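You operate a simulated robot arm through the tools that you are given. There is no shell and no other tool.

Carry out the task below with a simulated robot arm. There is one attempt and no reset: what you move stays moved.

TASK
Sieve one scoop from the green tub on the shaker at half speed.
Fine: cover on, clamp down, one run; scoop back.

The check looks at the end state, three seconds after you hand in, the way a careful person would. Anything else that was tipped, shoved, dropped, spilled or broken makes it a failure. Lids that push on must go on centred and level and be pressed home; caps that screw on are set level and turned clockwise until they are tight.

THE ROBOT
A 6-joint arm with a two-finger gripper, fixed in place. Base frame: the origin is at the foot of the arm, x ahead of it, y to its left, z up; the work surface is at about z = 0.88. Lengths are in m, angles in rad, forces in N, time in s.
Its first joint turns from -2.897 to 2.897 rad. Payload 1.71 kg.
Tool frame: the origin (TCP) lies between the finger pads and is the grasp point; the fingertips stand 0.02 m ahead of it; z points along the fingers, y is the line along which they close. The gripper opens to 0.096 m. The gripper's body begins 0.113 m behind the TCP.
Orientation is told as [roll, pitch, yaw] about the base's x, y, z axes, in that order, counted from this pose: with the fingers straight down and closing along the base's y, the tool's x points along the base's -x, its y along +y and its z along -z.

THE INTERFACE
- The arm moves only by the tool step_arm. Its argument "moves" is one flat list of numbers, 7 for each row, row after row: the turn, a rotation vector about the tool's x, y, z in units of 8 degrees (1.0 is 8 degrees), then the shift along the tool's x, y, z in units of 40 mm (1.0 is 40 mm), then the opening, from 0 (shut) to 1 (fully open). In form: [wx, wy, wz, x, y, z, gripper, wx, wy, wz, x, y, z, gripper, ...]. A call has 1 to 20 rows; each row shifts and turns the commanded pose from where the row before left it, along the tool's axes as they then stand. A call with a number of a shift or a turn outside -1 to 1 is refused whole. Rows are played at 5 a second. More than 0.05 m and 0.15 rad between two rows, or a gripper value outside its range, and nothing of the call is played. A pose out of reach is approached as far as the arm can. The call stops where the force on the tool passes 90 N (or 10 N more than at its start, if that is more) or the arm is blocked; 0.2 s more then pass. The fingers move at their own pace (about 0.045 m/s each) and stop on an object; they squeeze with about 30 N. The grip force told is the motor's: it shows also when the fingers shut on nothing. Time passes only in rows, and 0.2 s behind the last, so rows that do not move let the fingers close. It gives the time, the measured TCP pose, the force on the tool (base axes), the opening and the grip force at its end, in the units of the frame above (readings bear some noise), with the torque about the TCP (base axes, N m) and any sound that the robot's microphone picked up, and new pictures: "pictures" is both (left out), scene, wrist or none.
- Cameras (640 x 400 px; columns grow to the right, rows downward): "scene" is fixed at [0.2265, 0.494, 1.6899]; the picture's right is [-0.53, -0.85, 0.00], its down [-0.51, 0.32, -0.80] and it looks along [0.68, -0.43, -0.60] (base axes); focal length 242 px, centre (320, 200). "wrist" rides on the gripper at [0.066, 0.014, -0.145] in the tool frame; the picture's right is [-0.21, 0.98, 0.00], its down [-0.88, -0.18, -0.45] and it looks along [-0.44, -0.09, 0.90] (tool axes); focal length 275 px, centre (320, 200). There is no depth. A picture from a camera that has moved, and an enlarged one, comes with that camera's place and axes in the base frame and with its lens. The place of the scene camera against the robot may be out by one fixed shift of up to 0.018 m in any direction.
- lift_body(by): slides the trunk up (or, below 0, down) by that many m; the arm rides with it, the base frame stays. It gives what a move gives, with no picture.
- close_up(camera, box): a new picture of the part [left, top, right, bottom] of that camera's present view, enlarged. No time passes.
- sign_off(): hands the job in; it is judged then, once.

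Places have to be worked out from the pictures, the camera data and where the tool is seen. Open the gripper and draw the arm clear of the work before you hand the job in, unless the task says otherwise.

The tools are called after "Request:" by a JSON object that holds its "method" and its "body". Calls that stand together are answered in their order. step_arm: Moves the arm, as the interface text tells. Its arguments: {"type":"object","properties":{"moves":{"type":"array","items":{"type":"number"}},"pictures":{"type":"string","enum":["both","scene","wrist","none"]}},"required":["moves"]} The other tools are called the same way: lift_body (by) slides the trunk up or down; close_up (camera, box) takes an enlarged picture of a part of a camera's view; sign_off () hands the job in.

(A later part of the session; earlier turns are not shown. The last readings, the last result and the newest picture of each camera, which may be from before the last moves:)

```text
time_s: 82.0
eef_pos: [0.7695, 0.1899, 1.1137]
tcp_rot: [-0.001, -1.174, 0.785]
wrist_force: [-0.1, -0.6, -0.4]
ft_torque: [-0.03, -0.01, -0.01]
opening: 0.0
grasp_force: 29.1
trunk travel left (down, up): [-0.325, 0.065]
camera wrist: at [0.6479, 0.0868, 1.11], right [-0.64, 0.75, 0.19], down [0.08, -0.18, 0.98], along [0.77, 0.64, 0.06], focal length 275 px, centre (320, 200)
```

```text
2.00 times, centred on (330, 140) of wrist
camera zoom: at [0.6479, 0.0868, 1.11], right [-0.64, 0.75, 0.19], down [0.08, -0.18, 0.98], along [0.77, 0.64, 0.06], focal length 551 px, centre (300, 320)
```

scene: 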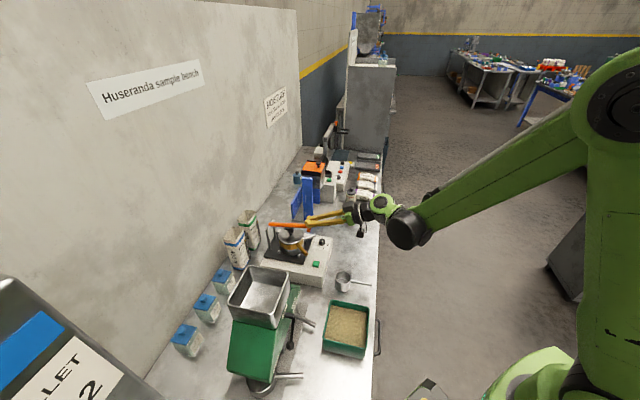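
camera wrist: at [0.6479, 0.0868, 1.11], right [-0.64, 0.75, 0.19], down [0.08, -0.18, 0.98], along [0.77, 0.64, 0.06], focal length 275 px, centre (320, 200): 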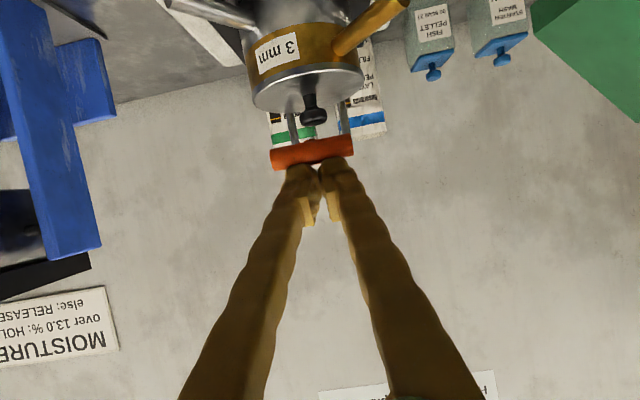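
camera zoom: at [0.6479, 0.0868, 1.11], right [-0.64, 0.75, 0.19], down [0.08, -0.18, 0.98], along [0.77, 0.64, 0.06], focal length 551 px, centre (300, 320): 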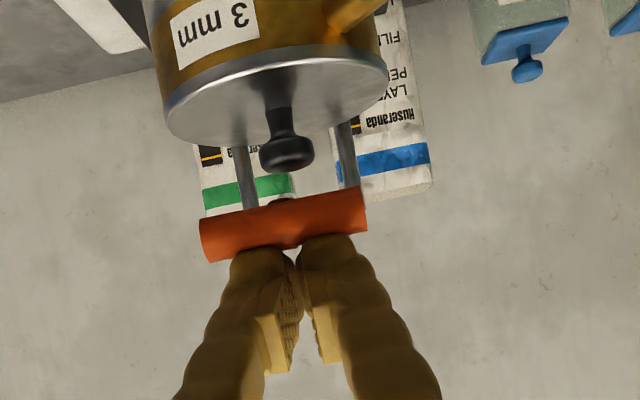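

Pad is just above the knob with no force yet. I press straight down in small steps.

Request:
{"method": "step_arm", "body": {"moves": [0, 0, 0, 0.1425, 0, 0.045, 0, 0, 0, 0, 0.1425, 0, 0.045, 0, 0, 0, 0, 0, 0, 0, 0], "pictures": "scene"}}

Request:
{"method": "close_up", "body": {"camera": "scene", "box": [260, 200, 320, 250]}}

```text
time_s: 82.8
eef_pos: [0.7684, 0.1898, 1.102]
tcp_rot: [0.002, -1.174, 0.789]
wrist_force: [-0.4, 0.0, 1.1]
ft_torque: [0.01, -0.03, -0.03]
opening: 0.0003
grasp_force: 29.5
trunk travel left (down, up): [-0.325, 0.065]
```

scene: 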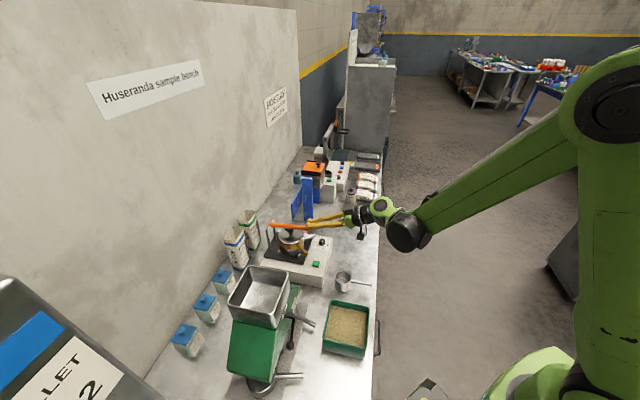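

```text
8.00 times, centred on (290, 225) of scene
camera zoom: at [0.2265, 0.494, 1.6899], right [-0.53, -0.85, 0.0], down [-0.51, 0.32, -0.8], along [0.68, -0.43, -0.6], focal length 1934 px, centre (560, 0)
```

zoom: 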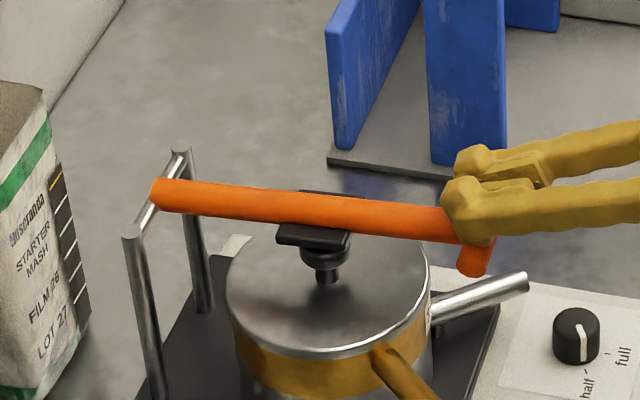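

The pad is on or just above the knob. I press further in 3 mm steps.

Request:
{"method": "step_arm", "body": {"moves": [0, 0, 0, 0.0712, 0, 0.0225, 0, 0, 0, 0, 0.0712, 0, 0.0225, 0, 0, 0, 0, 0, 0, 0, 0], "pictures": "none"}}

```text
time_s: 83.6
eef_pos: [0.7674, 0.1887, 1.0949]
tcp_rot: [0.0, -1.172, 0.789]
wrist_force: [0.6, 0.6, -0.2]
ft_torque: [0.06, 0.0, -0.01]
opening: 0.0001
grasp_force: 29.6
trunk travel left (down, up): [-0.325, 0.065]
```

Still no force at z = 1.095; I continue pressing and look.

Request:
{"method": "step_arm", "body": {"moves": [0, 0, 0, 0.0712, 0, 0.0225, 0, 0, 0, 0, 0.0712, 0, 0.0225, 0, 0, 0, 0, 0, 0, 0, 0], "pictures": "both"}}

Request:
{"method": "close_up", "body": {"camera": "scene", "box": [260, 200, 320, 250]}}

Request:
{"method": "close_up", "body": {"camera": "wrist", "box": [240, 40, 420, 240]}}

```text
time_s: 84.4
eef_pos: [0.7667, 0.1876, 1.0915]
tcp_rot: [0.0, -1.174, 0.787]
wrist_force: [3.0, 2.2, 13.6]
ft_torque: [0.12, -0.16, -0.04]
opening: 0.0063
grasp_force: 28.9
trunk travel left (down, up): [-0.325, 0.065]
camera wrist: at [0.6458, 0.0847, 1.0874], right [-0.64, 0.75, 0.19], down [0.08, -0.18, 0.98], along [0.77, 0.64, 0.06], focal length 275 px, centre (320, 200)
```

scene: 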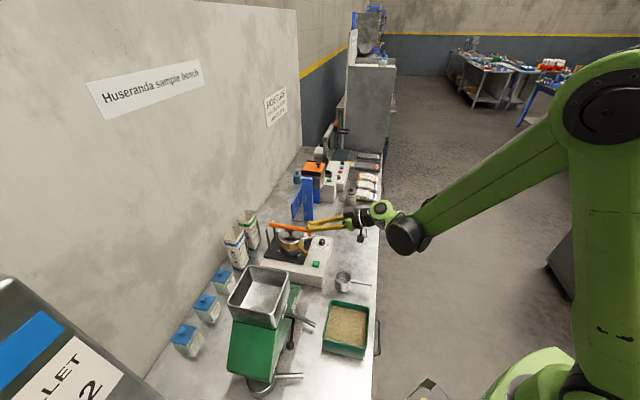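
wrist: 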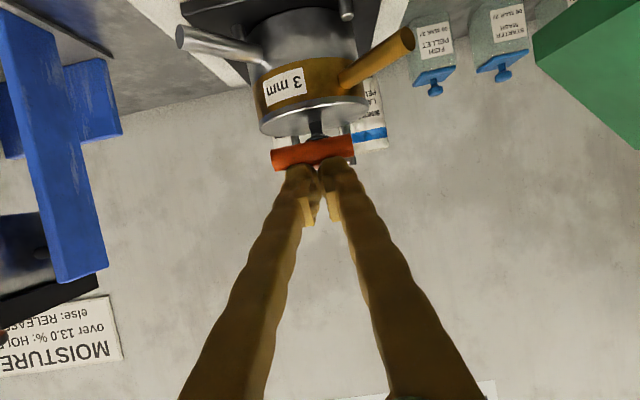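

```text
8.00 times, centred on (290, 225) of scene
camera zoom: at [0.2265, 0.494, 1.6899], right [-0.53, -0.85, 0.0], down [-0.51, 0.32, -0.8], along [0.68, -0.43, -0.6], focal length 1934 px, centre (560, 0)
```

zoom: 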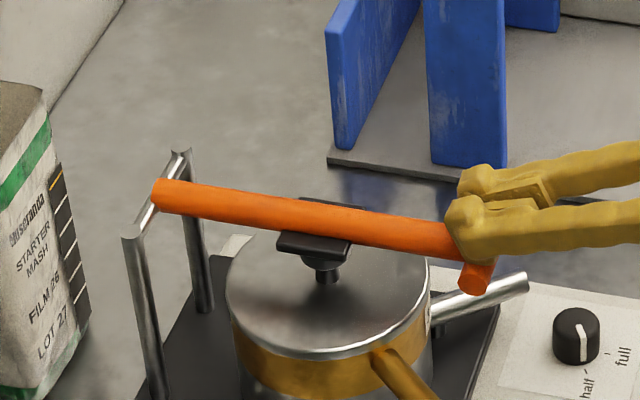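

```text
2.00 times, centred on (330, 140) of wrist
camera zoom: at [0.6458, 0.0847, 1.0874], right [-0.64, 0.75, 0.19], down [0.08, -0.18, 0.98], along [0.77, 0.64, 0.06], focal length 551 px, centre (300, 320)
```

zoom: 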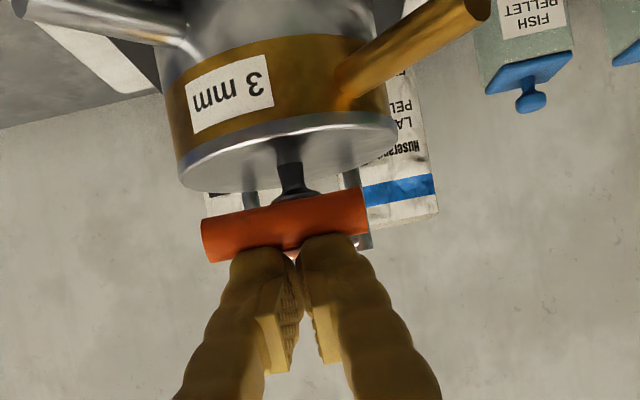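

Now 13.6 N: the pad bears on the knob. I press a little more to see whether it locks.

Request:
{"method": "step_arm", "body": {"moves": [0, 0, 0, 0.0475, 0, 0.015, 0, 0, 0, 0, 0.0475, 0, 0.015, 0, 0, 0, 0, 0, 0, 0, 0], "pictures": "scene"}}

Request:
{"method": "close_up", "body": {"camera": "scene", "box": [260, 200, 320, 250]}}

```text
time_s: 85.2
eef_pos: [0.7658, 0.1889, 1.0884]
tcp_rot: [0.0, -1.176, 0.789]
wrist_force: [21.9, 19.3, 62.3]
ft_torque: [0.67, -0.82, -0.09]
opening: 0.006
grasp_force: 29.6
trunk travel left (down, up): [-0.325, 0.065]
```

scene: 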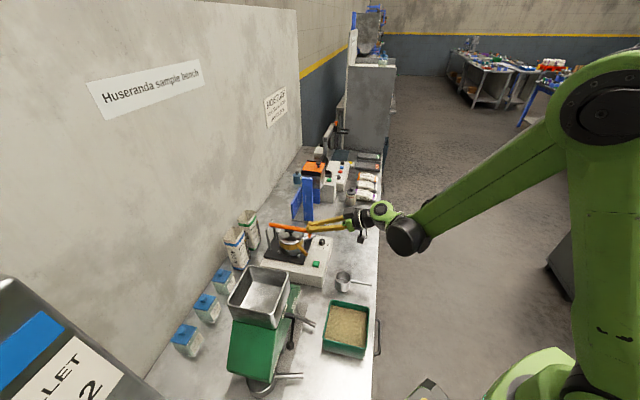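

```text
8.00 times, centred on (290, 225) of scene
camera zoom: at [0.2265, 0.494, 1.6899], right [-0.53, -0.85, 0.0], down [-0.51, 0.32, -0.8], along [0.68, -0.43, -0.6], focal length 1934 px, centre (560, 0)
```

zoom: 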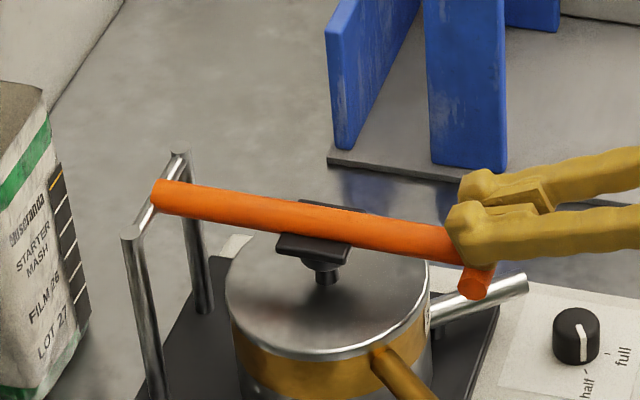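

62 N with no further travel: the lever is fully down on the knob. I lift the finger off and check that the clamp stays down.

Request:
{"method": "step_arm", "body": {"moves": [0, 0, 0, -0.15, 0, -0.06, 0, 0, 0, 0, -0.35, 0, -0.145, 0, 0, 0, 0, -0.2, 0, -0.7, 0, 0, 0, 0, 0, 0, -0.9, 0, 0, 0, 0, 0, 0, 0, 0], "pictures": "both"}}

Request:
{"method": "close_up", "body": {"camera": "scene", "box": [260, 190, 330, 260]}}

Request:
{"method": "close_up", "body": {"camera": "wrist", "box": [220, 40, 420, 200]}}

```text
time_s: 86.4
eef_pos: [0.7269, 0.1475, 1.1391]
tcp_rot: [0.0, -1.173, 0.791]
wrist_force: [-0.3, -0.6, 0.5]
ft_torque: [0.0, 0.01, 0.01]
opening: 0.0003
grasp_force: 29.7
trunk travel left (down, up): [-0.325, 0.065]
camera wrist: at [0.6058, 0.0439, 1.1359], right [-0.64, 0.75, 0.19], down [0.08, -0.18, 0.98], along [0.77, 0.64, 0.05], focal length 275 px, centre (320, 200)
```

scene: 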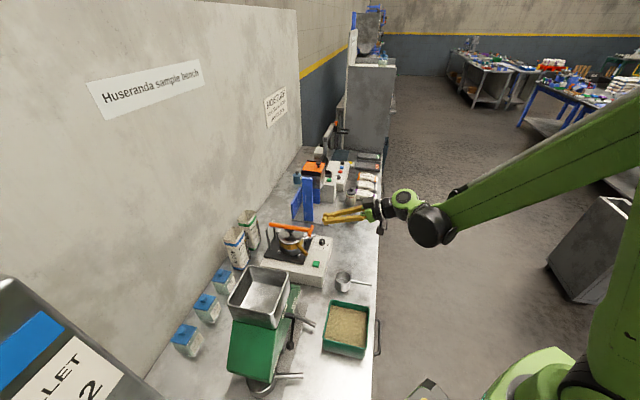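
wrist: 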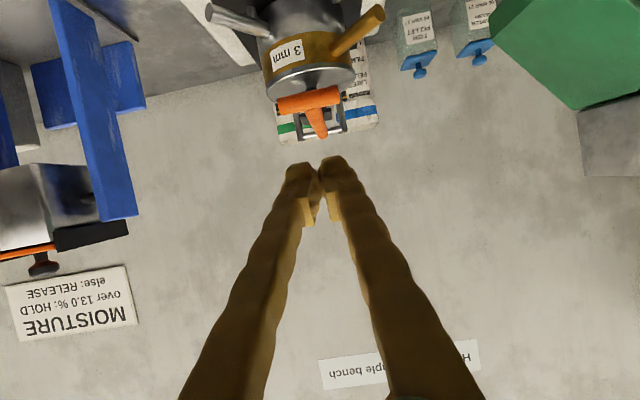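

```text
5.71 times, centred on (295, 225) of scene
camera zoom: at [0.2265, 0.494, 1.6899], right [-0.53, -0.85, 0.0], down [-0.51, 0.32, -0.8], along [0.68, -0.43, -0.6], focal length 1382 px, centre (463, 57)
```

zoom: 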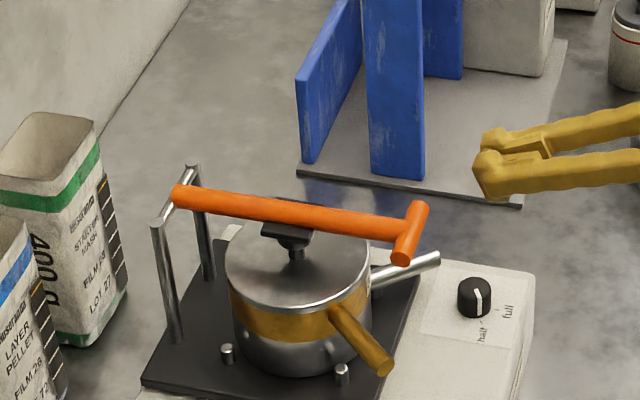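

```text
2.50 times, centred on (320, 120) of wrist
camera zoom: at [0.6058, 0.0439, 1.1359], right [-0.64, 0.75, 0.19], down [0.08, -0.18, 0.98], along [0.77, 0.64, 0.05], focal length 688 px, centre (320, 400)
```

zoom: 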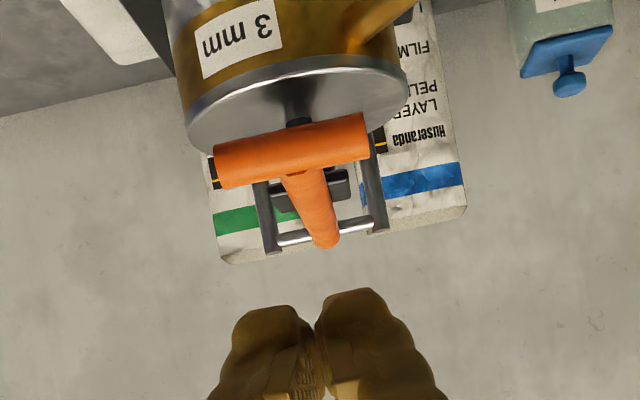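

I compare the lever's rest position with the pressed one using the same crop.

Request:
{"method": "close_up", "body": {"camera": "scene", "box": [260, 200, 320, 250]}}

Request:
{"method": "close_up", "body": {"camera": "scene", "box": [275, 215, 315, 250]}}

```text
8.00 times, centred on (290, 225) of scene
camera zoom: at [0.2265, 0.494, 1.6899], right [-0.53, -0.85, 0.0], down [-0.51, 0.32, -0.8], along [0.68, -0.43, -0.6], focal length 1934 px, centre (560, 0)
```

zoom: 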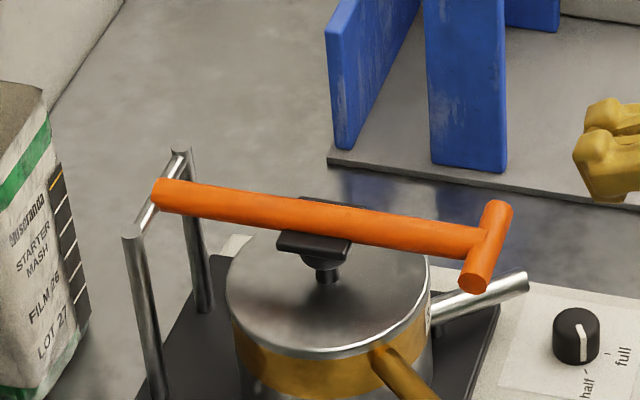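

```text
11.43 times, centred on (295, 232) of scene
camera zoom: at [0.2265, 0.494, 1.6899], right [-0.53, -0.85, 0.0], down [-0.51, 0.32, -0.8], along [0.68, -0.43, -0.6], focal length 2764 px, centre (606, -171)
```

zoom: 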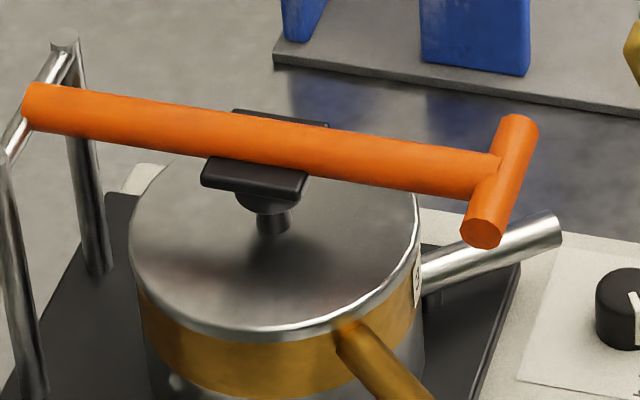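

The clamp stays down with its pad on the cover knob. Next the start button: I rotate the tool back to a 20° lean and look at the button.

Request:
{"method": "step_arm", "body": {"moves": [0, 0.84, 0, 0, 0, -0.3, 0, 0, 0.84, 0, 0, 0, -0.3, 0, 0, 0.84, 0, 0, 0, -0.2, 0, 0, 0.84, 0, 0, 0, 0, 0, 0, 0.84, 0, 0, 0, 0, 0, 0, 0.84, 0, 0, 0, 0, 0, 0, 0.84, 0, 0, 0, 0, 0, 0, 0, 0, 0, 0, 0, 0], "pictures": "both"}}

Request:
{"method": "close_up", "body": {"camera": "wrist", "box": [260, 60, 480, 220]}}

Request:
{"method": "close_up", "body": {"camera": "scene", "box": [260, 210, 340, 280]}}

```text
time_s: 88.2
eef_pos: [0.7082, 0.1282, 1.1549]
tcp_rot: [0.0, -0.351, 0.788]
wrist_force: [0.2, -0.5, 0.0]
ft_torque: [-0.03, -0.01, -0.02]
opening: 0.0001
grasp_force: 29.1
trunk travel left (down, up): [-0.325, 0.065]
camera wrist: at [0.6206, 0.0588, 1.2696], right [-0.56, 0.83, 0.07], down [0.6, 0.35, 0.72], along [0.57, 0.44, -0.69], focal length 275 px, centre (320, 200)
```

scene: 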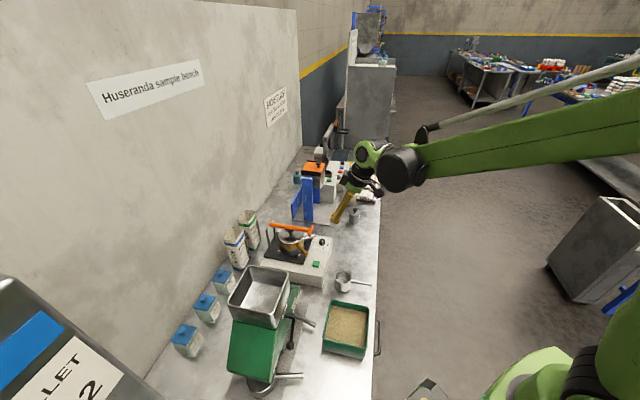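
wrist: 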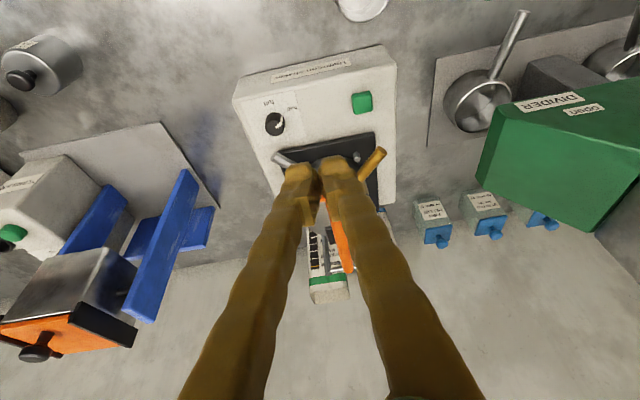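

```text
2.50 times, centred on (370, 140) of wrist
camera zoom: at [0.6206, 0.0588, 1.2696], right [-0.56, 0.83, 0.07], down [0.6, 0.35, 0.72], along [0.57, 0.44, -0.69], focal length 688 px, centre (195, 350)
```

zoom: 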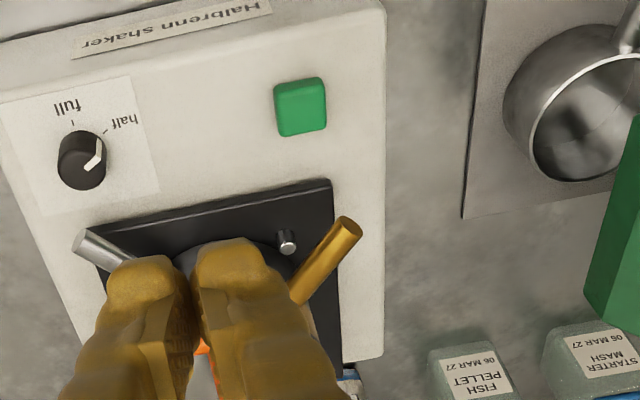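

```text
5.71 times, centred on (300, 245) of scene
camera zoom: at [0.2265, 0.494, 1.6899], right [-0.53, -0.85, 0.0], down [-0.51, 0.32, -0.8], along [0.68, -0.43, -0.6], focal length 1382 px, centre (434, -57)
```

zoom: 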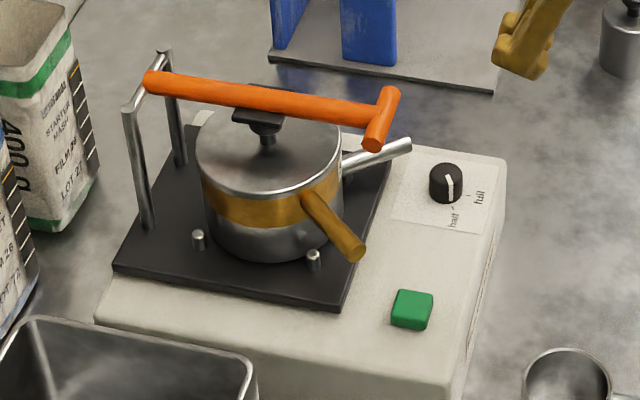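

The button top is at about (0.7115, 0.2086, 0.955). I move the closed fingertips over it and down to about 20 mm above.

Request:
{"method": "step_arm", "body": {"moves": [0, 0, 0, -0.691, 0.68, 0.2525, 0, 0, 0, 0, -0.691, 0.68, 0.2525, 0, 0, 0, 0, 0.29, 0, 0.792, 0, 0, 0, 0, 0.29, 0, 0.792, 0, 0, 0, 0, 0.29, 0, 0.792, 0, 0, 0, 0, 0.29, 0, 0.792, 0, 0, 0, 0, 0, 0, 0, 0], "pictures": "both"}}

Request:
{"method": "close_up", "body": {"camera": "wrist", "box": [240, 80, 420, 240]}}

Request:
{"method": "close_up", "body": {"camera": "scene", "box": [270, 210, 350, 280]}}

```text
time_s: 89.8
eef_pos: [0.7111, 0.2089, 1.0199]
tcp_rot: [0.0, -0.351, 0.789]
wrist_force: [-1.0, 0.3, -0.3]
ft_torque: [0.03, 0.03, -0.02]
opening: 0.0
grasp_force: 29.6
trunk travel left (down, up): [-0.325, 0.065]
camera wrist: at [0.6246, 0.139, 1.1337], right [-0.56, 0.83, 0.07], down [0.6, 0.34, 0.72], along [0.57, 0.44, -0.69], focal length 275 px, centre (320, 200)
```

scene: 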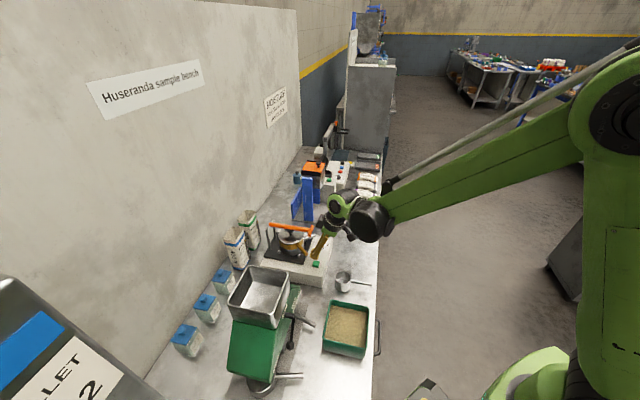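
wrist: 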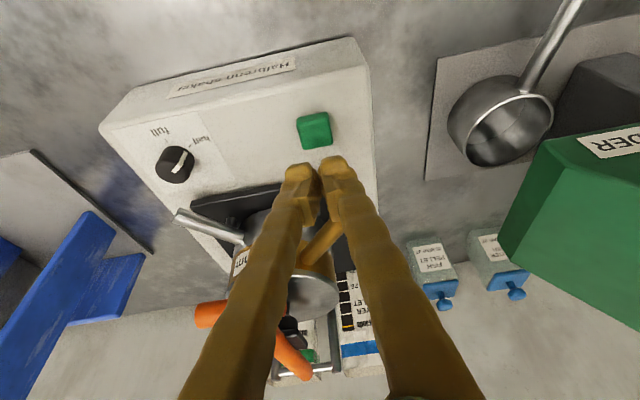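

```text
2.50 times, centred on (330, 160) of wrist
camera zoom: at [0.6246, 0.139, 1.1337], right [-0.56, 0.83, 0.07], down [0.6, 0.34, 0.72], along [0.57, 0.44, -0.69], focal length 688 px, centre (295, 300)
```

zoom: 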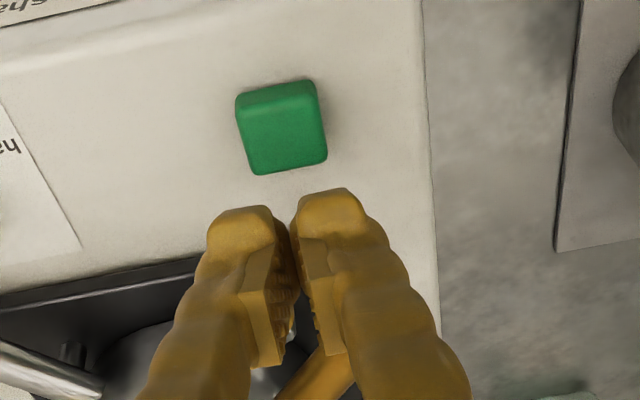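

```text
5.71 times, centred on (310, 245) of scene
camera zoom: at [0.2265, 0.494, 1.6899], right [-0.53, -0.85, 0.0], down [-0.51, 0.32, -0.8], along [0.68, -0.43, -0.6], focal length 1382 px, centre (377, -57)
```

zoom: 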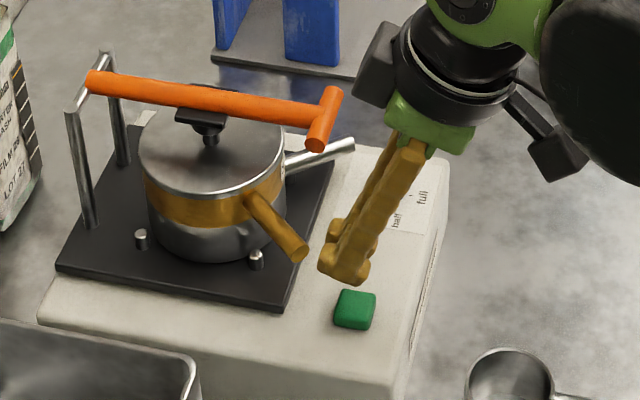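

Aligned over the button. I lower to just above it.

Request:
{"method": "step_arm", "body": {"moves": [0, 0, 0, 0.15, 0, 0.411, 0, 0, 0, 0, 0.15, 0, 0.411, 0, 0, 0, 0, 0, 0, 0, 0], "pictures": "wrist"}}

Request:
{"method": "close_up", "body": {"camera": "wrist", "box": [240, 80, 420, 240]}}

Request:
{"method": "close_up", "body": {"camera": "scene", "box": [290, 230, 340, 275]}}

```text
time_s: 90.6
eef_pos: [0.7117, 0.2082, 0.9853]
tcp_rot: [0.0, -0.352, 0.789]
wrist_force: [0.0, -0.6, 0.1]
ft_torque: [0.01, -0.02, 0.0]
opening: 0.0
grasp_force: 29.1
trunk travel left (down, up): [-0.325, 0.065]
camera wrist: at [0.6238, 0.1387, 1.0996], right [-0.56, 0.83, 0.07], down [0.6, 0.34, 0.72], along [0.57, 0.44, -0.69], focal length 275 px, centre (320, 200)
```

wrist: 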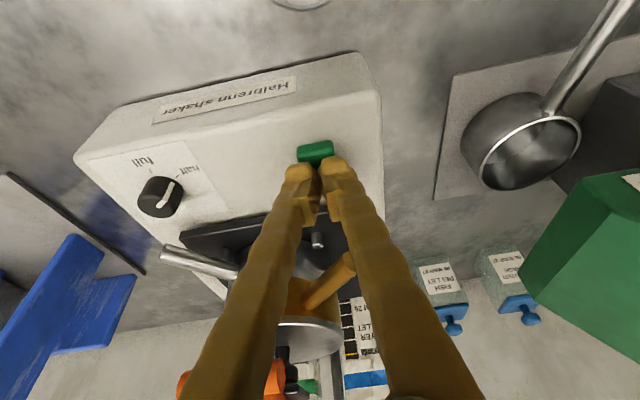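

```text
2.50 times, centred on (330, 160) of wrist
camera zoom: at [0.6238, 0.1387, 1.0996], right [-0.56, 0.83, 0.07], down [0.6, 0.34, 0.72], along [0.57, 0.44, -0.69], focal length 688 px, centre (295, 300)
```

zoom: 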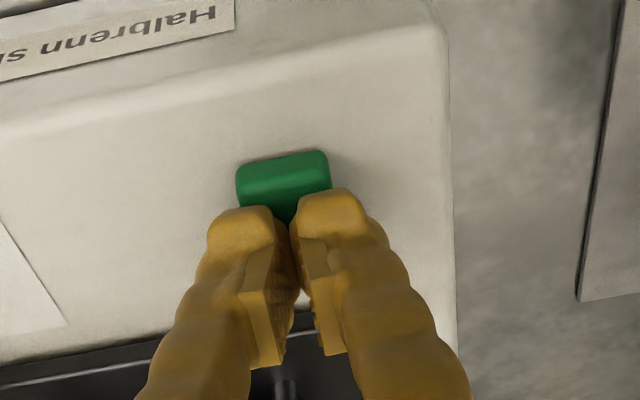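

```text
8.89 times, centred on (315, 252) of scene
camera zoom: at [0.2265, 0.494, 1.6899], right [-0.53, -0.85, 0.0], down [-0.51, 0.32, -0.8], along [0.68, -0.43, -0.6], focal length 2149 px, centre (364, -267)
```

zoom: 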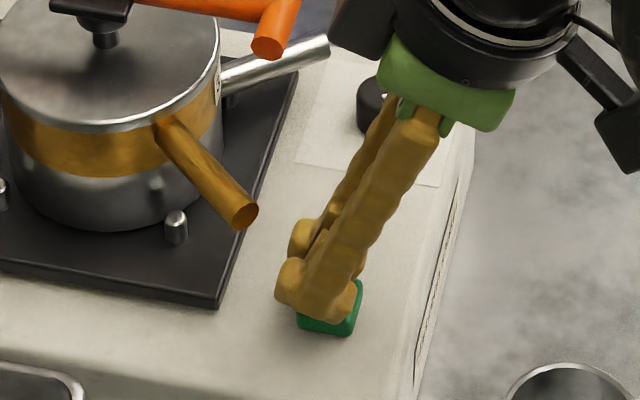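

The tip is directly above the button. I press in 3 mm steps, listening for the shaker.

Request:
{"method": "step_arm", "body": {"moves": [0, 0, 0, 0.0258, 0, 0.0704, 0, 0, 0, 0, 0.0258, 0, 0.0704, 0, 0, 0, 0, 0.0258, 0, 0.0704, 0], "pictures": "none"}}

```text
time_s: 91.4
eef_pos: [0.7119, 0.2083, 0.9774]
tcp_rot: [0.001, -0.353, 0.79]
wrist_force: [2.8, -0.2, 10.1]
ft_torque: [0.03, -0.07, 0.0]
opening: 0.0061
grasp_force: 29.1
trunk travel left (down, up): [-0.325, 0.065]
heard: click
```

A click: the button is pressed. I lift off and listen for the run.

Request:
{"method": "step_arm", "body": {"moves": [0, 0, 0, -0.1, 0, -0.28, 0, 0, 0, 0, -0.25, 0, -0.7, 0, 0, 0, 0, -0.25, 0, -0.7, 0], "pictures": "both"}}

Request:
{"method": "close_up", "body": {"camera": "scene", "box": [260, 200, 340, 280]}}

```text
time_s: 92.2
eef_pos: [0.7103, 0.2085, 1.0487]
tcp_rot: [-0.001, -0.353, 0.788]
wrist_force: [-0.1, -1.0, -0.8]
ft_torque: [0.01, -0.02, -0.04]
opening: 0.0004
grasp_force: 29.6
trunk travel left (down, up): [-0.325, 0.065]
camera wrist: at [0.6229, 0.1386, 1.1634], right [-0.56, 0.83, 0.07], down [0.6, 0.34, 0.72], along [0.57, 0.44, -0.69], focal length 275 px, centre (320, 200)
```

scene: 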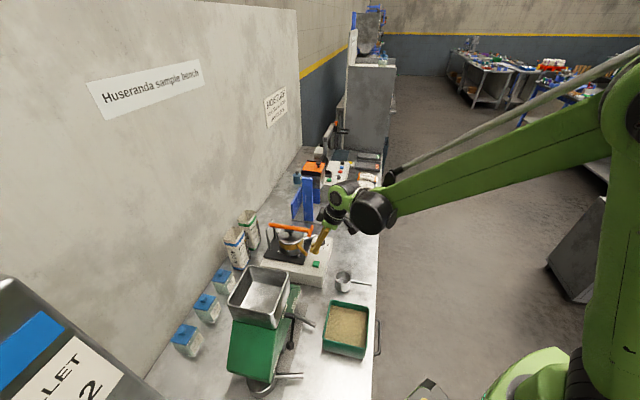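
wrist: 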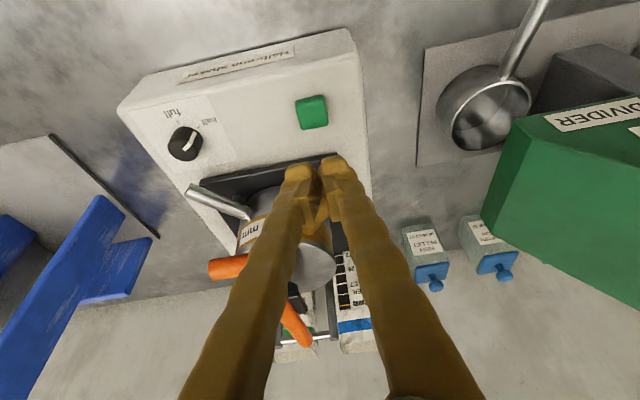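

```text
5.00 times, centred on (300, 240) of scene
camera zoom: at [0.2265, 0.494, 1.6899], right [-0.53, -0.85, 0.0], down [-0.51, 0.32, -0.8], along [0.68, -0.43, -0.6], focal length 1209 px, centre (420, 0)
```

zoom: 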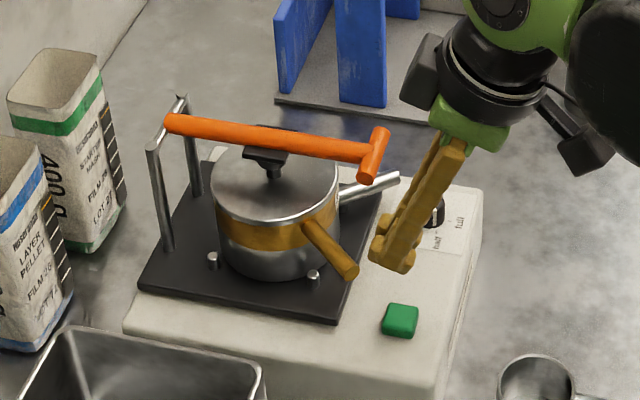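

I wait a couple of seconds in place to listen for the shaker running and take fresh pictures.

Request:
{"method": "step_arm", "body": {"moves": [0, 0, 0, 0, 0, 0, 0, 0, 0, 0, 0, 0, 0, 0, 0, 0, 0, 0, 0, 0, 0], "pictures": "scene"}}

Request:
{"method": "close_up", "body": {"camera": "scene", "box": [260, 200, 340, 280]}}

```text
time_s: 93.0
eef_pos: [0.711, 0.2088, 1.0479]
tcp_rot: [0.002, -0.353, 0.789]
wrist_force: [0.4, 0.1, 0.3]
ft_torque: [0.0, 0.04, 0.0]
opening: 0.0
grasp_force: 29.0
trunk travel left (down, up): [-0.325, 0.065]
```

scene: 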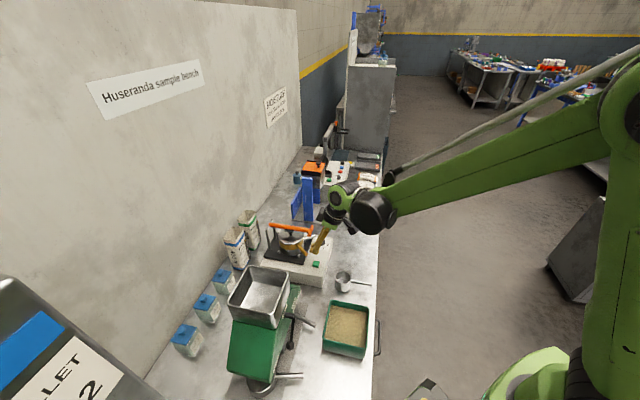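

```text
5.00 times, centred on (300, 240) of scene
camera zoom: at [0.2265, 0.494, 1.6899], right [-0.53, -0.85, 0.0], down [-0.51, 0.32, -0.8], along [0.68, -0.43, -0.6], focal length 1209 px, centre (420, 0)
```

zoom: 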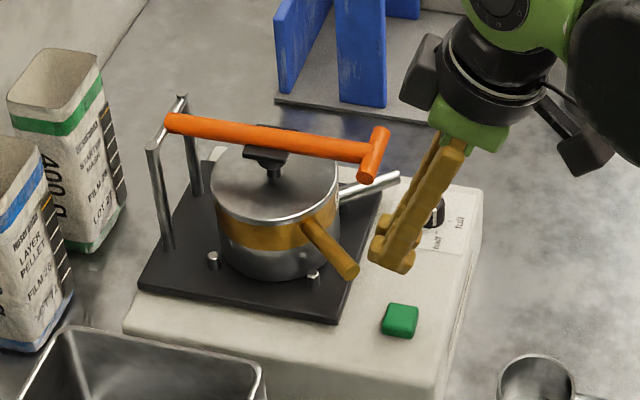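

No motor sound yet. I wait a few more seconds before judging.

Request:
{"method": "step_arm", "body": {"moves": [0, 0, 0, 0, 0, 0, 0, 0, 0, 0, 0, 0, 0, 0, 0, 0, 0, 0, 0, 0, 0, 0, 0, 0, 0, 0, 0, 0, 0, 0, 0, 0, 0, 0, 0, 0, 0, 0, 0, 0, 0, 0, 0, 0, 0, 0, 0, 0, 0, 0, 0, 0, 0, 0, 0, 0], "pictures": "both"}}

Request:
{"method": "close_up", "body": {"camera": "scene", "box": [260, 200, 340, 280]}}

Request:
{"method": "close_up", "body": {"camera": "wrist", "box": [120, 60, 400, 360]}}

```text
time_s: 94.8
eef_pos: [0.7105, 0.2081, 1.0478]
tcp_rot: [-0.001, -0.352, 0.789]
wrist_force: [0.0, 0.1, -0.9]
ft_torque: [0.0, 0.02, -0.02]
opening: 0.0001
grasp_force: 29.3
trunk travel left (down, up): [-0.325, 0.065]
camera wrist: at [0.6233, 0.1387, 1.1629], right [-0.56, 0.83, 0.07], down [0.6, 0.34, 0.72], along [0.57, 0.44, -0.69], focal length 275 px, centre (320, 200)
```

scene: 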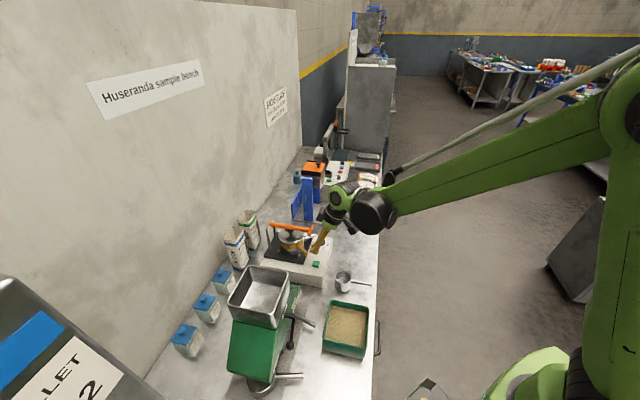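
wrist: 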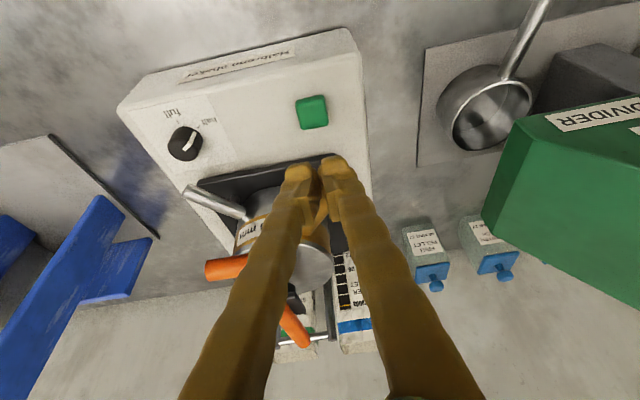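

```text
5.00 times, centred on (300, 240) of scene
camera zoom: at [0.2265, 0.494, 1.6899], right [-0.53, -0.85, 0.0], down [-0.51, 0.32, -0.8], along [0.68, -0.43, -0.6], focal length 1209 px, centre (420, 0)
```

zoom: 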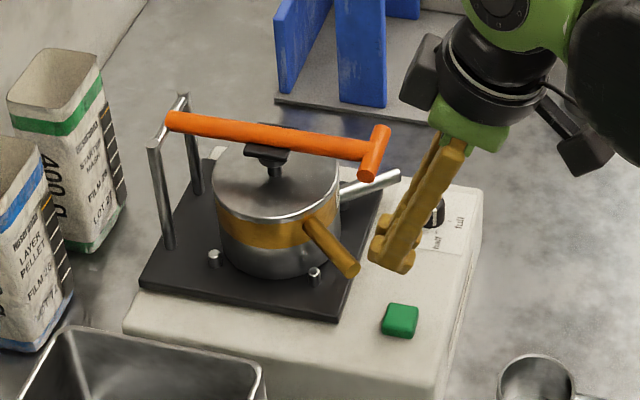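

```text
1.33 times, centred on (260, 210) of wrist
camera zoom: at [0.6233, 0.1387, 1.1629], right [-0.56, 0.83, 0.07], down [0.6, 0.34, 0.72], along [0.57, 0.44, -0.69], focal length 367 px, centre (400, 187)
```

zoom: 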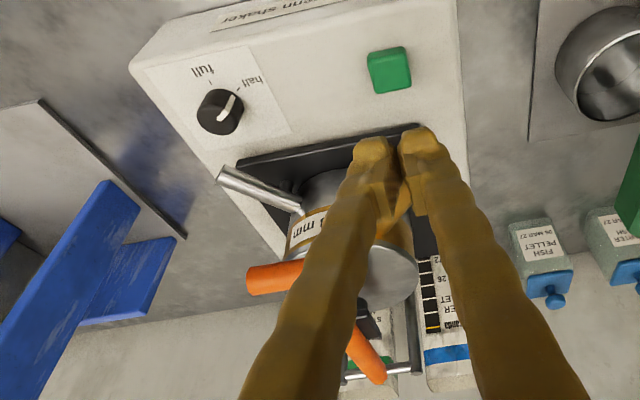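

Comparing frames, the plate, studs and T-handle have shifted by a millimetre or two between pictures: the shaker is oscillating, so the run is on. I back the arm away toward the front, level it and open the gripper while it runs.

Request:
{"method": "step_arm", "body": {"moves": [0, 0, 0, 0, 0, -0.9, 0, 0, 0, 0, 0, 0, -0.9, 0, 0, 0, 0, 0, 0, -0.9, 0, 0, 0, 0, 0, 0, -0.9, 0, 0, 0.84, 0, 0, 0, 0, 0, 0, 0.84, 0, 0, 0, 0, 0, 0, 0.84, 0, 0, 0, 0, 0.5, 0, 0, 0, 0.9, 0, 0, 0.5, 0, 0, 0, 0.9, 0, 0, 1, 0, 0, 0, 0.9, 0, 0, 1, 0, 0, 0, 0, 0, 0, 1], "pictures": "both"}}

Request:
{"method": "close_up", "body": {"camera": "scene", "box": [260, 200, 340, 280]}}

```text
time_s: 97.2
eef_pos: [0.5986, 0.0947, 1.1814]
tcp_rot: [0.0, -0.004, 0.788]
wrist_force: [0.0, 0.4, -0.3]
ft_torque: [0.03, -0.06, -0.01]
opening: 0.0959
grasp_force: 0.0
trunk travel left (down, up): [-0.325, 0.065]
camera wrist: at [0.5437, 0.0582, 1.3287], right [-0.55, 0.84, 0.0], down [0.75, 0.49, 0.45], along [0.37, 0.24, -0.9], focal length 275 px, centre (320, 200)
```

scene: 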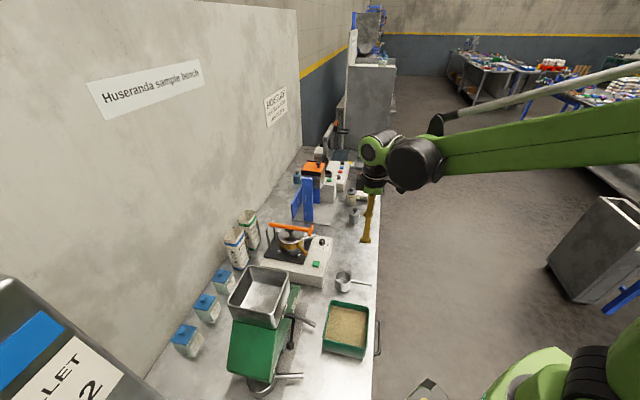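
wrist: 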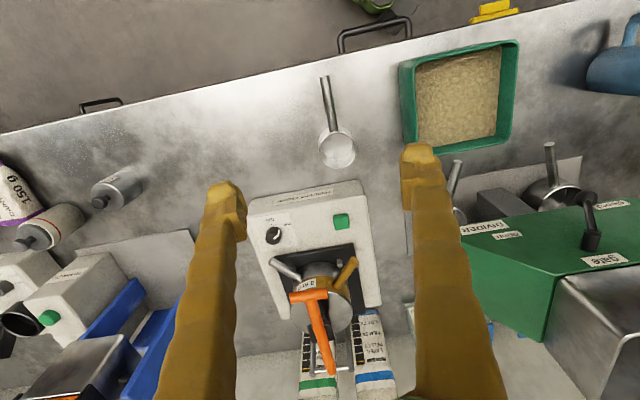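

```text
5.00 times, centred on (300, 240) of scene
camera zoom: at [0.2265, 0.494, 1.6899], right [-0.53, -0.85, 0.0], down [-0.51, 0.32, -0.8], along [0.68, -0.43, -0.6], focal length 1209 px, centre (420, 0)
```

zoom: 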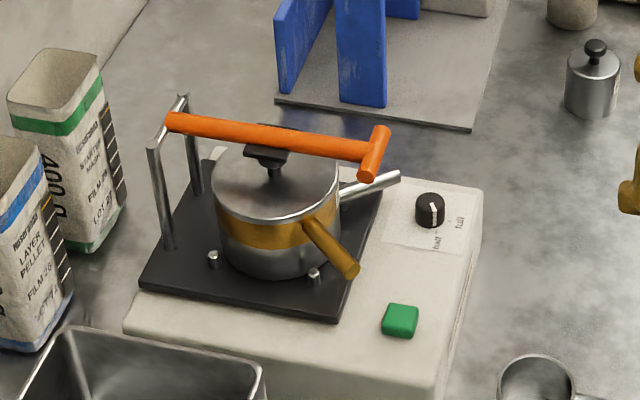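

Arm clear and gripper open. I now sample the plate position over time to see when the run ends.

Request:
{"method": "close_up", "body": {"camera": "scene", "box": [266, 215, 306, 250]}}

Request:
{"method": "step_arm", "body": {"moves": [0, 0, 0, 0, 0, 0, 1], "pictures": "none"}}

Request:
{"method": "close_up", "body": {"camera": "scene", "box": [266, 215, 306, 250]}}

Request:
{"method": "step_arm", "body": {"moves": [0, 0, 0, 0, 0, 0, 1, 0, 0, 0, 0, 0, 0, 1], "pictures": "none"}}

Request:
{"method": "close_up", "body": {"camera": "scene", "box": [266, 215, 306, 250]}}

```text
11.43 times, centred on (286, 232) of scene
camera zoom: at [0.2265, 0.494, 1.6899], right [-0.53, -0.85, 0.0], down [-0.51, 0.32, -0.8], along [0.68, -0.43, -0.6], focal length 2764 px, centre (709, -171)
```

zoom: 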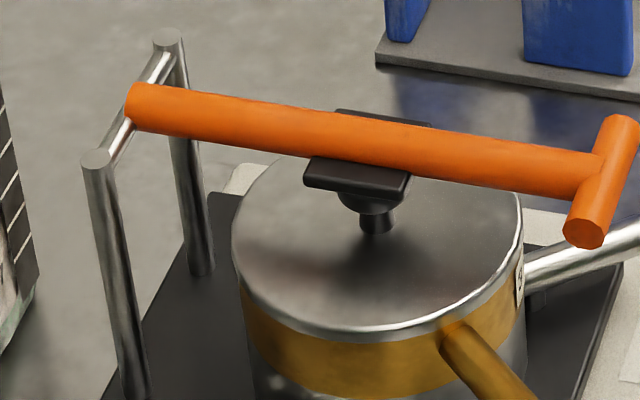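

```text
time_s: 97.6
eef_pos: [0.5994, 0.0949, 1.183]
tcp_rot: [0.0, 0.0, 0.789]
wrist_force: [0.3, 1.1, -0.2]
ft_torque: [0.01, 0.02, 0.02]
opening: 0.0961
grasp_force: 0.1
trunk travel left (down, up): [-0.325, 0.065]
```

```text
11.43 times, centred on (286, 232) of scene
camera zoom: at [0.2265, 0.494, 1.6899], right [-0.53, -0.85, 0.0], down [-0.51, 0.32, -0.8], along [0.68, -0.43, -0.6], focal length 2764 px, centre (709, -171)
```

zoom: 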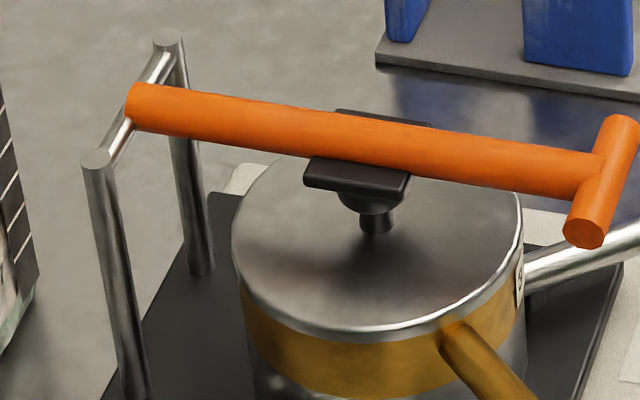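

```text
time_s: 98.2
eef_pos: [0.5984, 0.0955, 1.182]
tcp_rot: [0.0, 0.0, 0.789]
wrist_force: [0.7, -0.6, 1.0]
ft_torque: [0.02, 0.0, 0.01]
opening: 0.0961
grasp_force: 0.1
trunk travel left (down, up): [-0.325, 0.065]
```

```text
11.43 times, centred on (286, 232) of scene
camera zoom: at [0.2265, 0.494, 1.6899], right [-0.53, -0.85, 0.0], down [-0.51, 0.32, -0.8], along [0.68, -0.43, -0.6], focal length 2764 px, centre (709, -171)
```

zoom: 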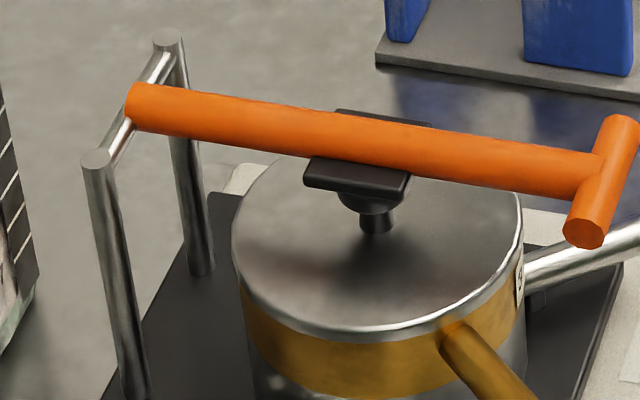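

Three successive frames are identical, so the run (seen moving at 92–93 s) has finished by itself. I inspect the bench for any spill and verify final states.

Request:
{"method": "close_up", "body": {"camera": "wrist", "box": [60, 90, 240, 220]}}

Request:
{"method": "close_up", "body": {"camera": "wrist", "box": [230, 50, 530, 220]}}

Request:
{"method": "close_up", "body": {"camera": "wrist", "box": [230, 200, 410, 390]}}

Request:
{"method": "close_up", "body": {"camera": "scene", "box": [290, 220, 390, 370]}}

```text
3.08 times, centred on (150, 155) of wrist
camera zoom: at [0.5443, 0.0586, 1.3284], right [-0.55, 0.84, 0.0], down [0.75, 0.49, 0.45], along [0.37, 0.24, -0.9], focal length 847 px, centre (843, 338)
```

zoom: 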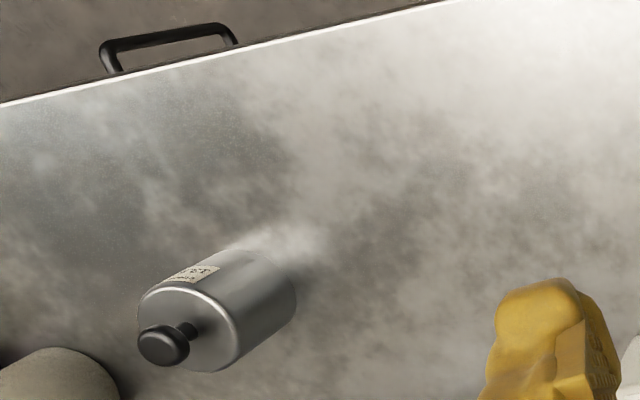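

```text
2.13 times, centred on (380, 135) of wrist
camera zoom: at [0.5443, 0.0586, 1.3284], right [-0.55, 0.84, 0.0], down [0.75, 0.49, 0.45], along [0.37, 0.24, -0.9], focal length 587 px, centre (192, 339)
```

zoom: 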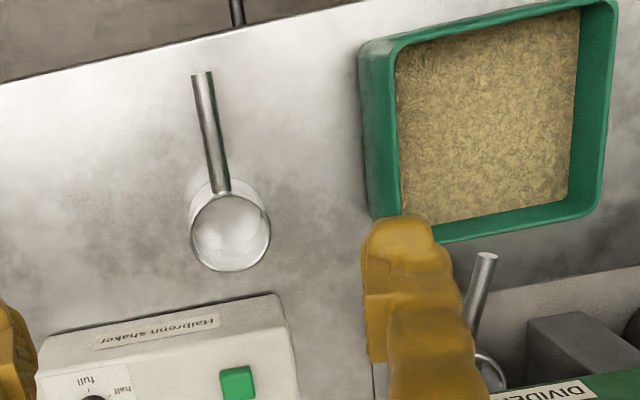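

```text
2.11 times, centred on (320, 295) of wrist
camera zoom: at [0.5443, 0.0586, 1.3284], right [-0.55, 0.84, 0.0], down [0.75, 0.49, 0.45], along [0.37, 0.24, -0.9], focal length 580 px, centre (320, 0)
```

zoom: 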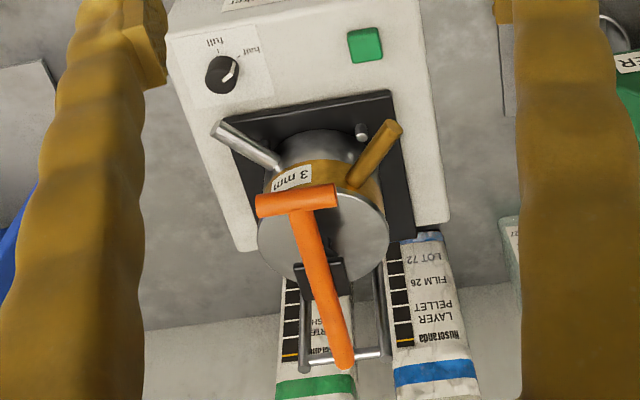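

```text
2.67 times, centred on (340, 295) of scene
camera zoom: at [0.2265, 0.494, 1.6899], right [-0.53, -0.85, 0.0], down [-0.51, 0.32, -0.8], along [0.68, -0.43, -0.6], focal length 645 px, centre (267, -53)
```

zoom: 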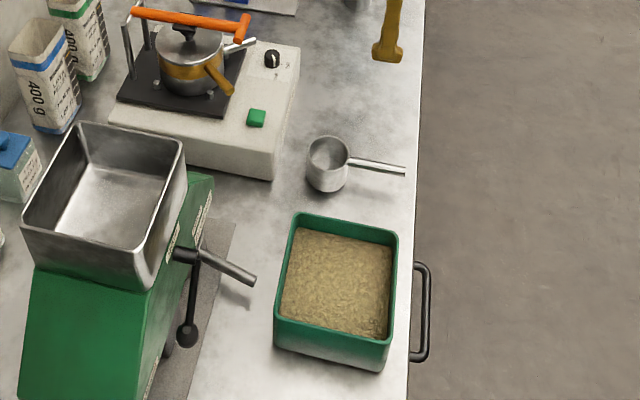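

Everything reads right: knob at "half", cover on and level, clamp down on the knob, scoop back, tub in place, no spill. I raise the arm well clear and take a last look.

Request:
{"method": "step_arm", "body": {"moves": [0, 0, 0, 0, 0, -0.9, 1, 0, 0, 0, 0, 0, -0.9, 1, 0, 0, 0, 0, 0, -0.9, 1, 0, 0, 0, 0, 0, -0.9, 1, 0, 0, 0, 0, 0, -0.9, 1, 0, 0, 0, 0, 0, -0.9, 1, 0, 0, 0, 0, 0, 0, 1, 0, 0, 0, 0, 0, 0, 1, 0, 0, 0, 0, 0, 0, 1, 0, 0, 0, 0, 0, 0, 1, 0, 0, 0, 0, 0, 0, 1], "pictures": "both"}}

Request:
{"method": "close_up", "body": {"camera": "scene", "box": [266, 215, 306, 250]}}

Request:
{"method": "close_up", "body": {"camera": "wrist", "box": [240, 100, 440, 320]}}

```text
time_s: 100.6
eef_pos: [0.5992, 0.0949, 1.3984]
tcp_rot: [-0.001, 0.001, 0.788]
wrist_force: [0.0, 0.7, -0.2]
ft_torque: [0.0, -0.01, -0.01]
opening: 0.0961
grasp_force: 0.1
trunk travel left (down, up): [-0.325, 0.065]
camera wrist: at [0.5443, 0.0584, 1.545], right [-0.55, 0.84, 0.0], down [0.75, 0.49, 0.45], along [0.37, 0.24, -0.9], focal length 275 px, centre (320, 200)
```

scene: 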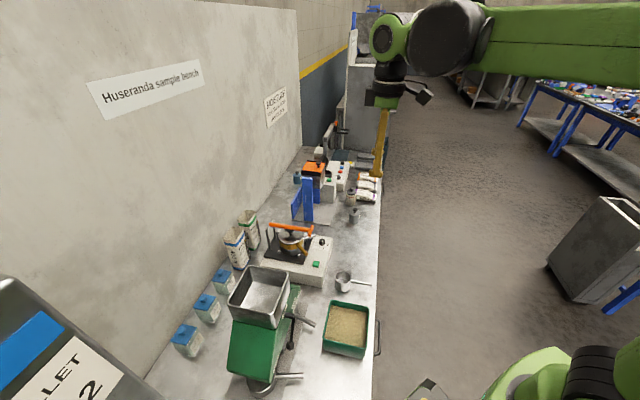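
wrist: 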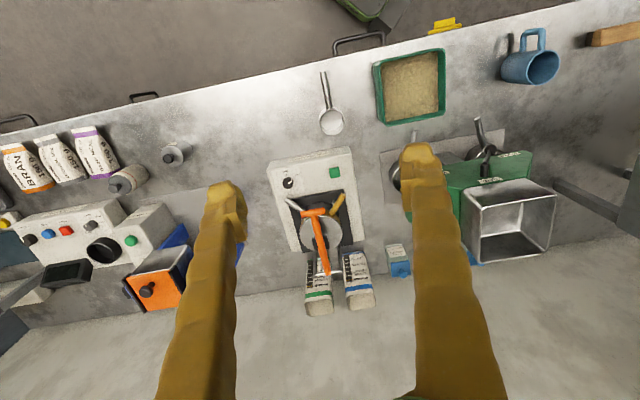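

```text
11.43 times, centred on (286, 232) of scene
camera zoom: at [0.2265, 0.494, 1.6899], right [-0.53, -0.85, 0.0], down [-0.51, 0.32, -0.8], along [0.68, -0.43, -0.6], focal length 2764 px, centre (709, -171)
```

zoom: 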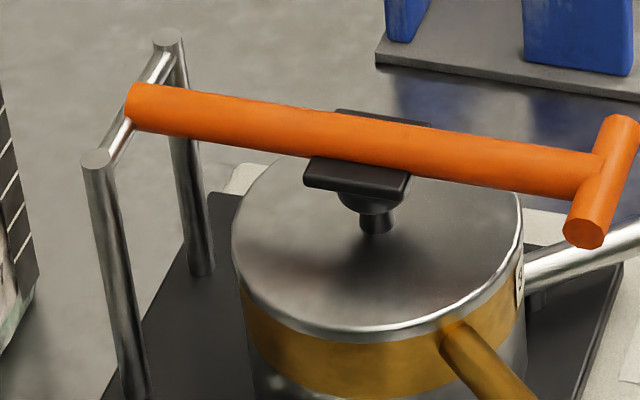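

```text
1.82 times, centred on (340, 210) of wrist
camera zoom: at [0.5443, 0.0584, 1.545], right [-0.55, 0.84, 0.0], down [0.75, 0.49, 0.45], along [0.37, 0.24, -0.9], focal length 500 px, centre (284, 182)
```

zoom: 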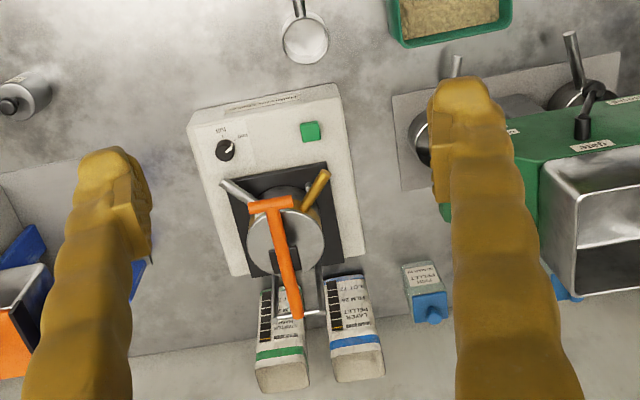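

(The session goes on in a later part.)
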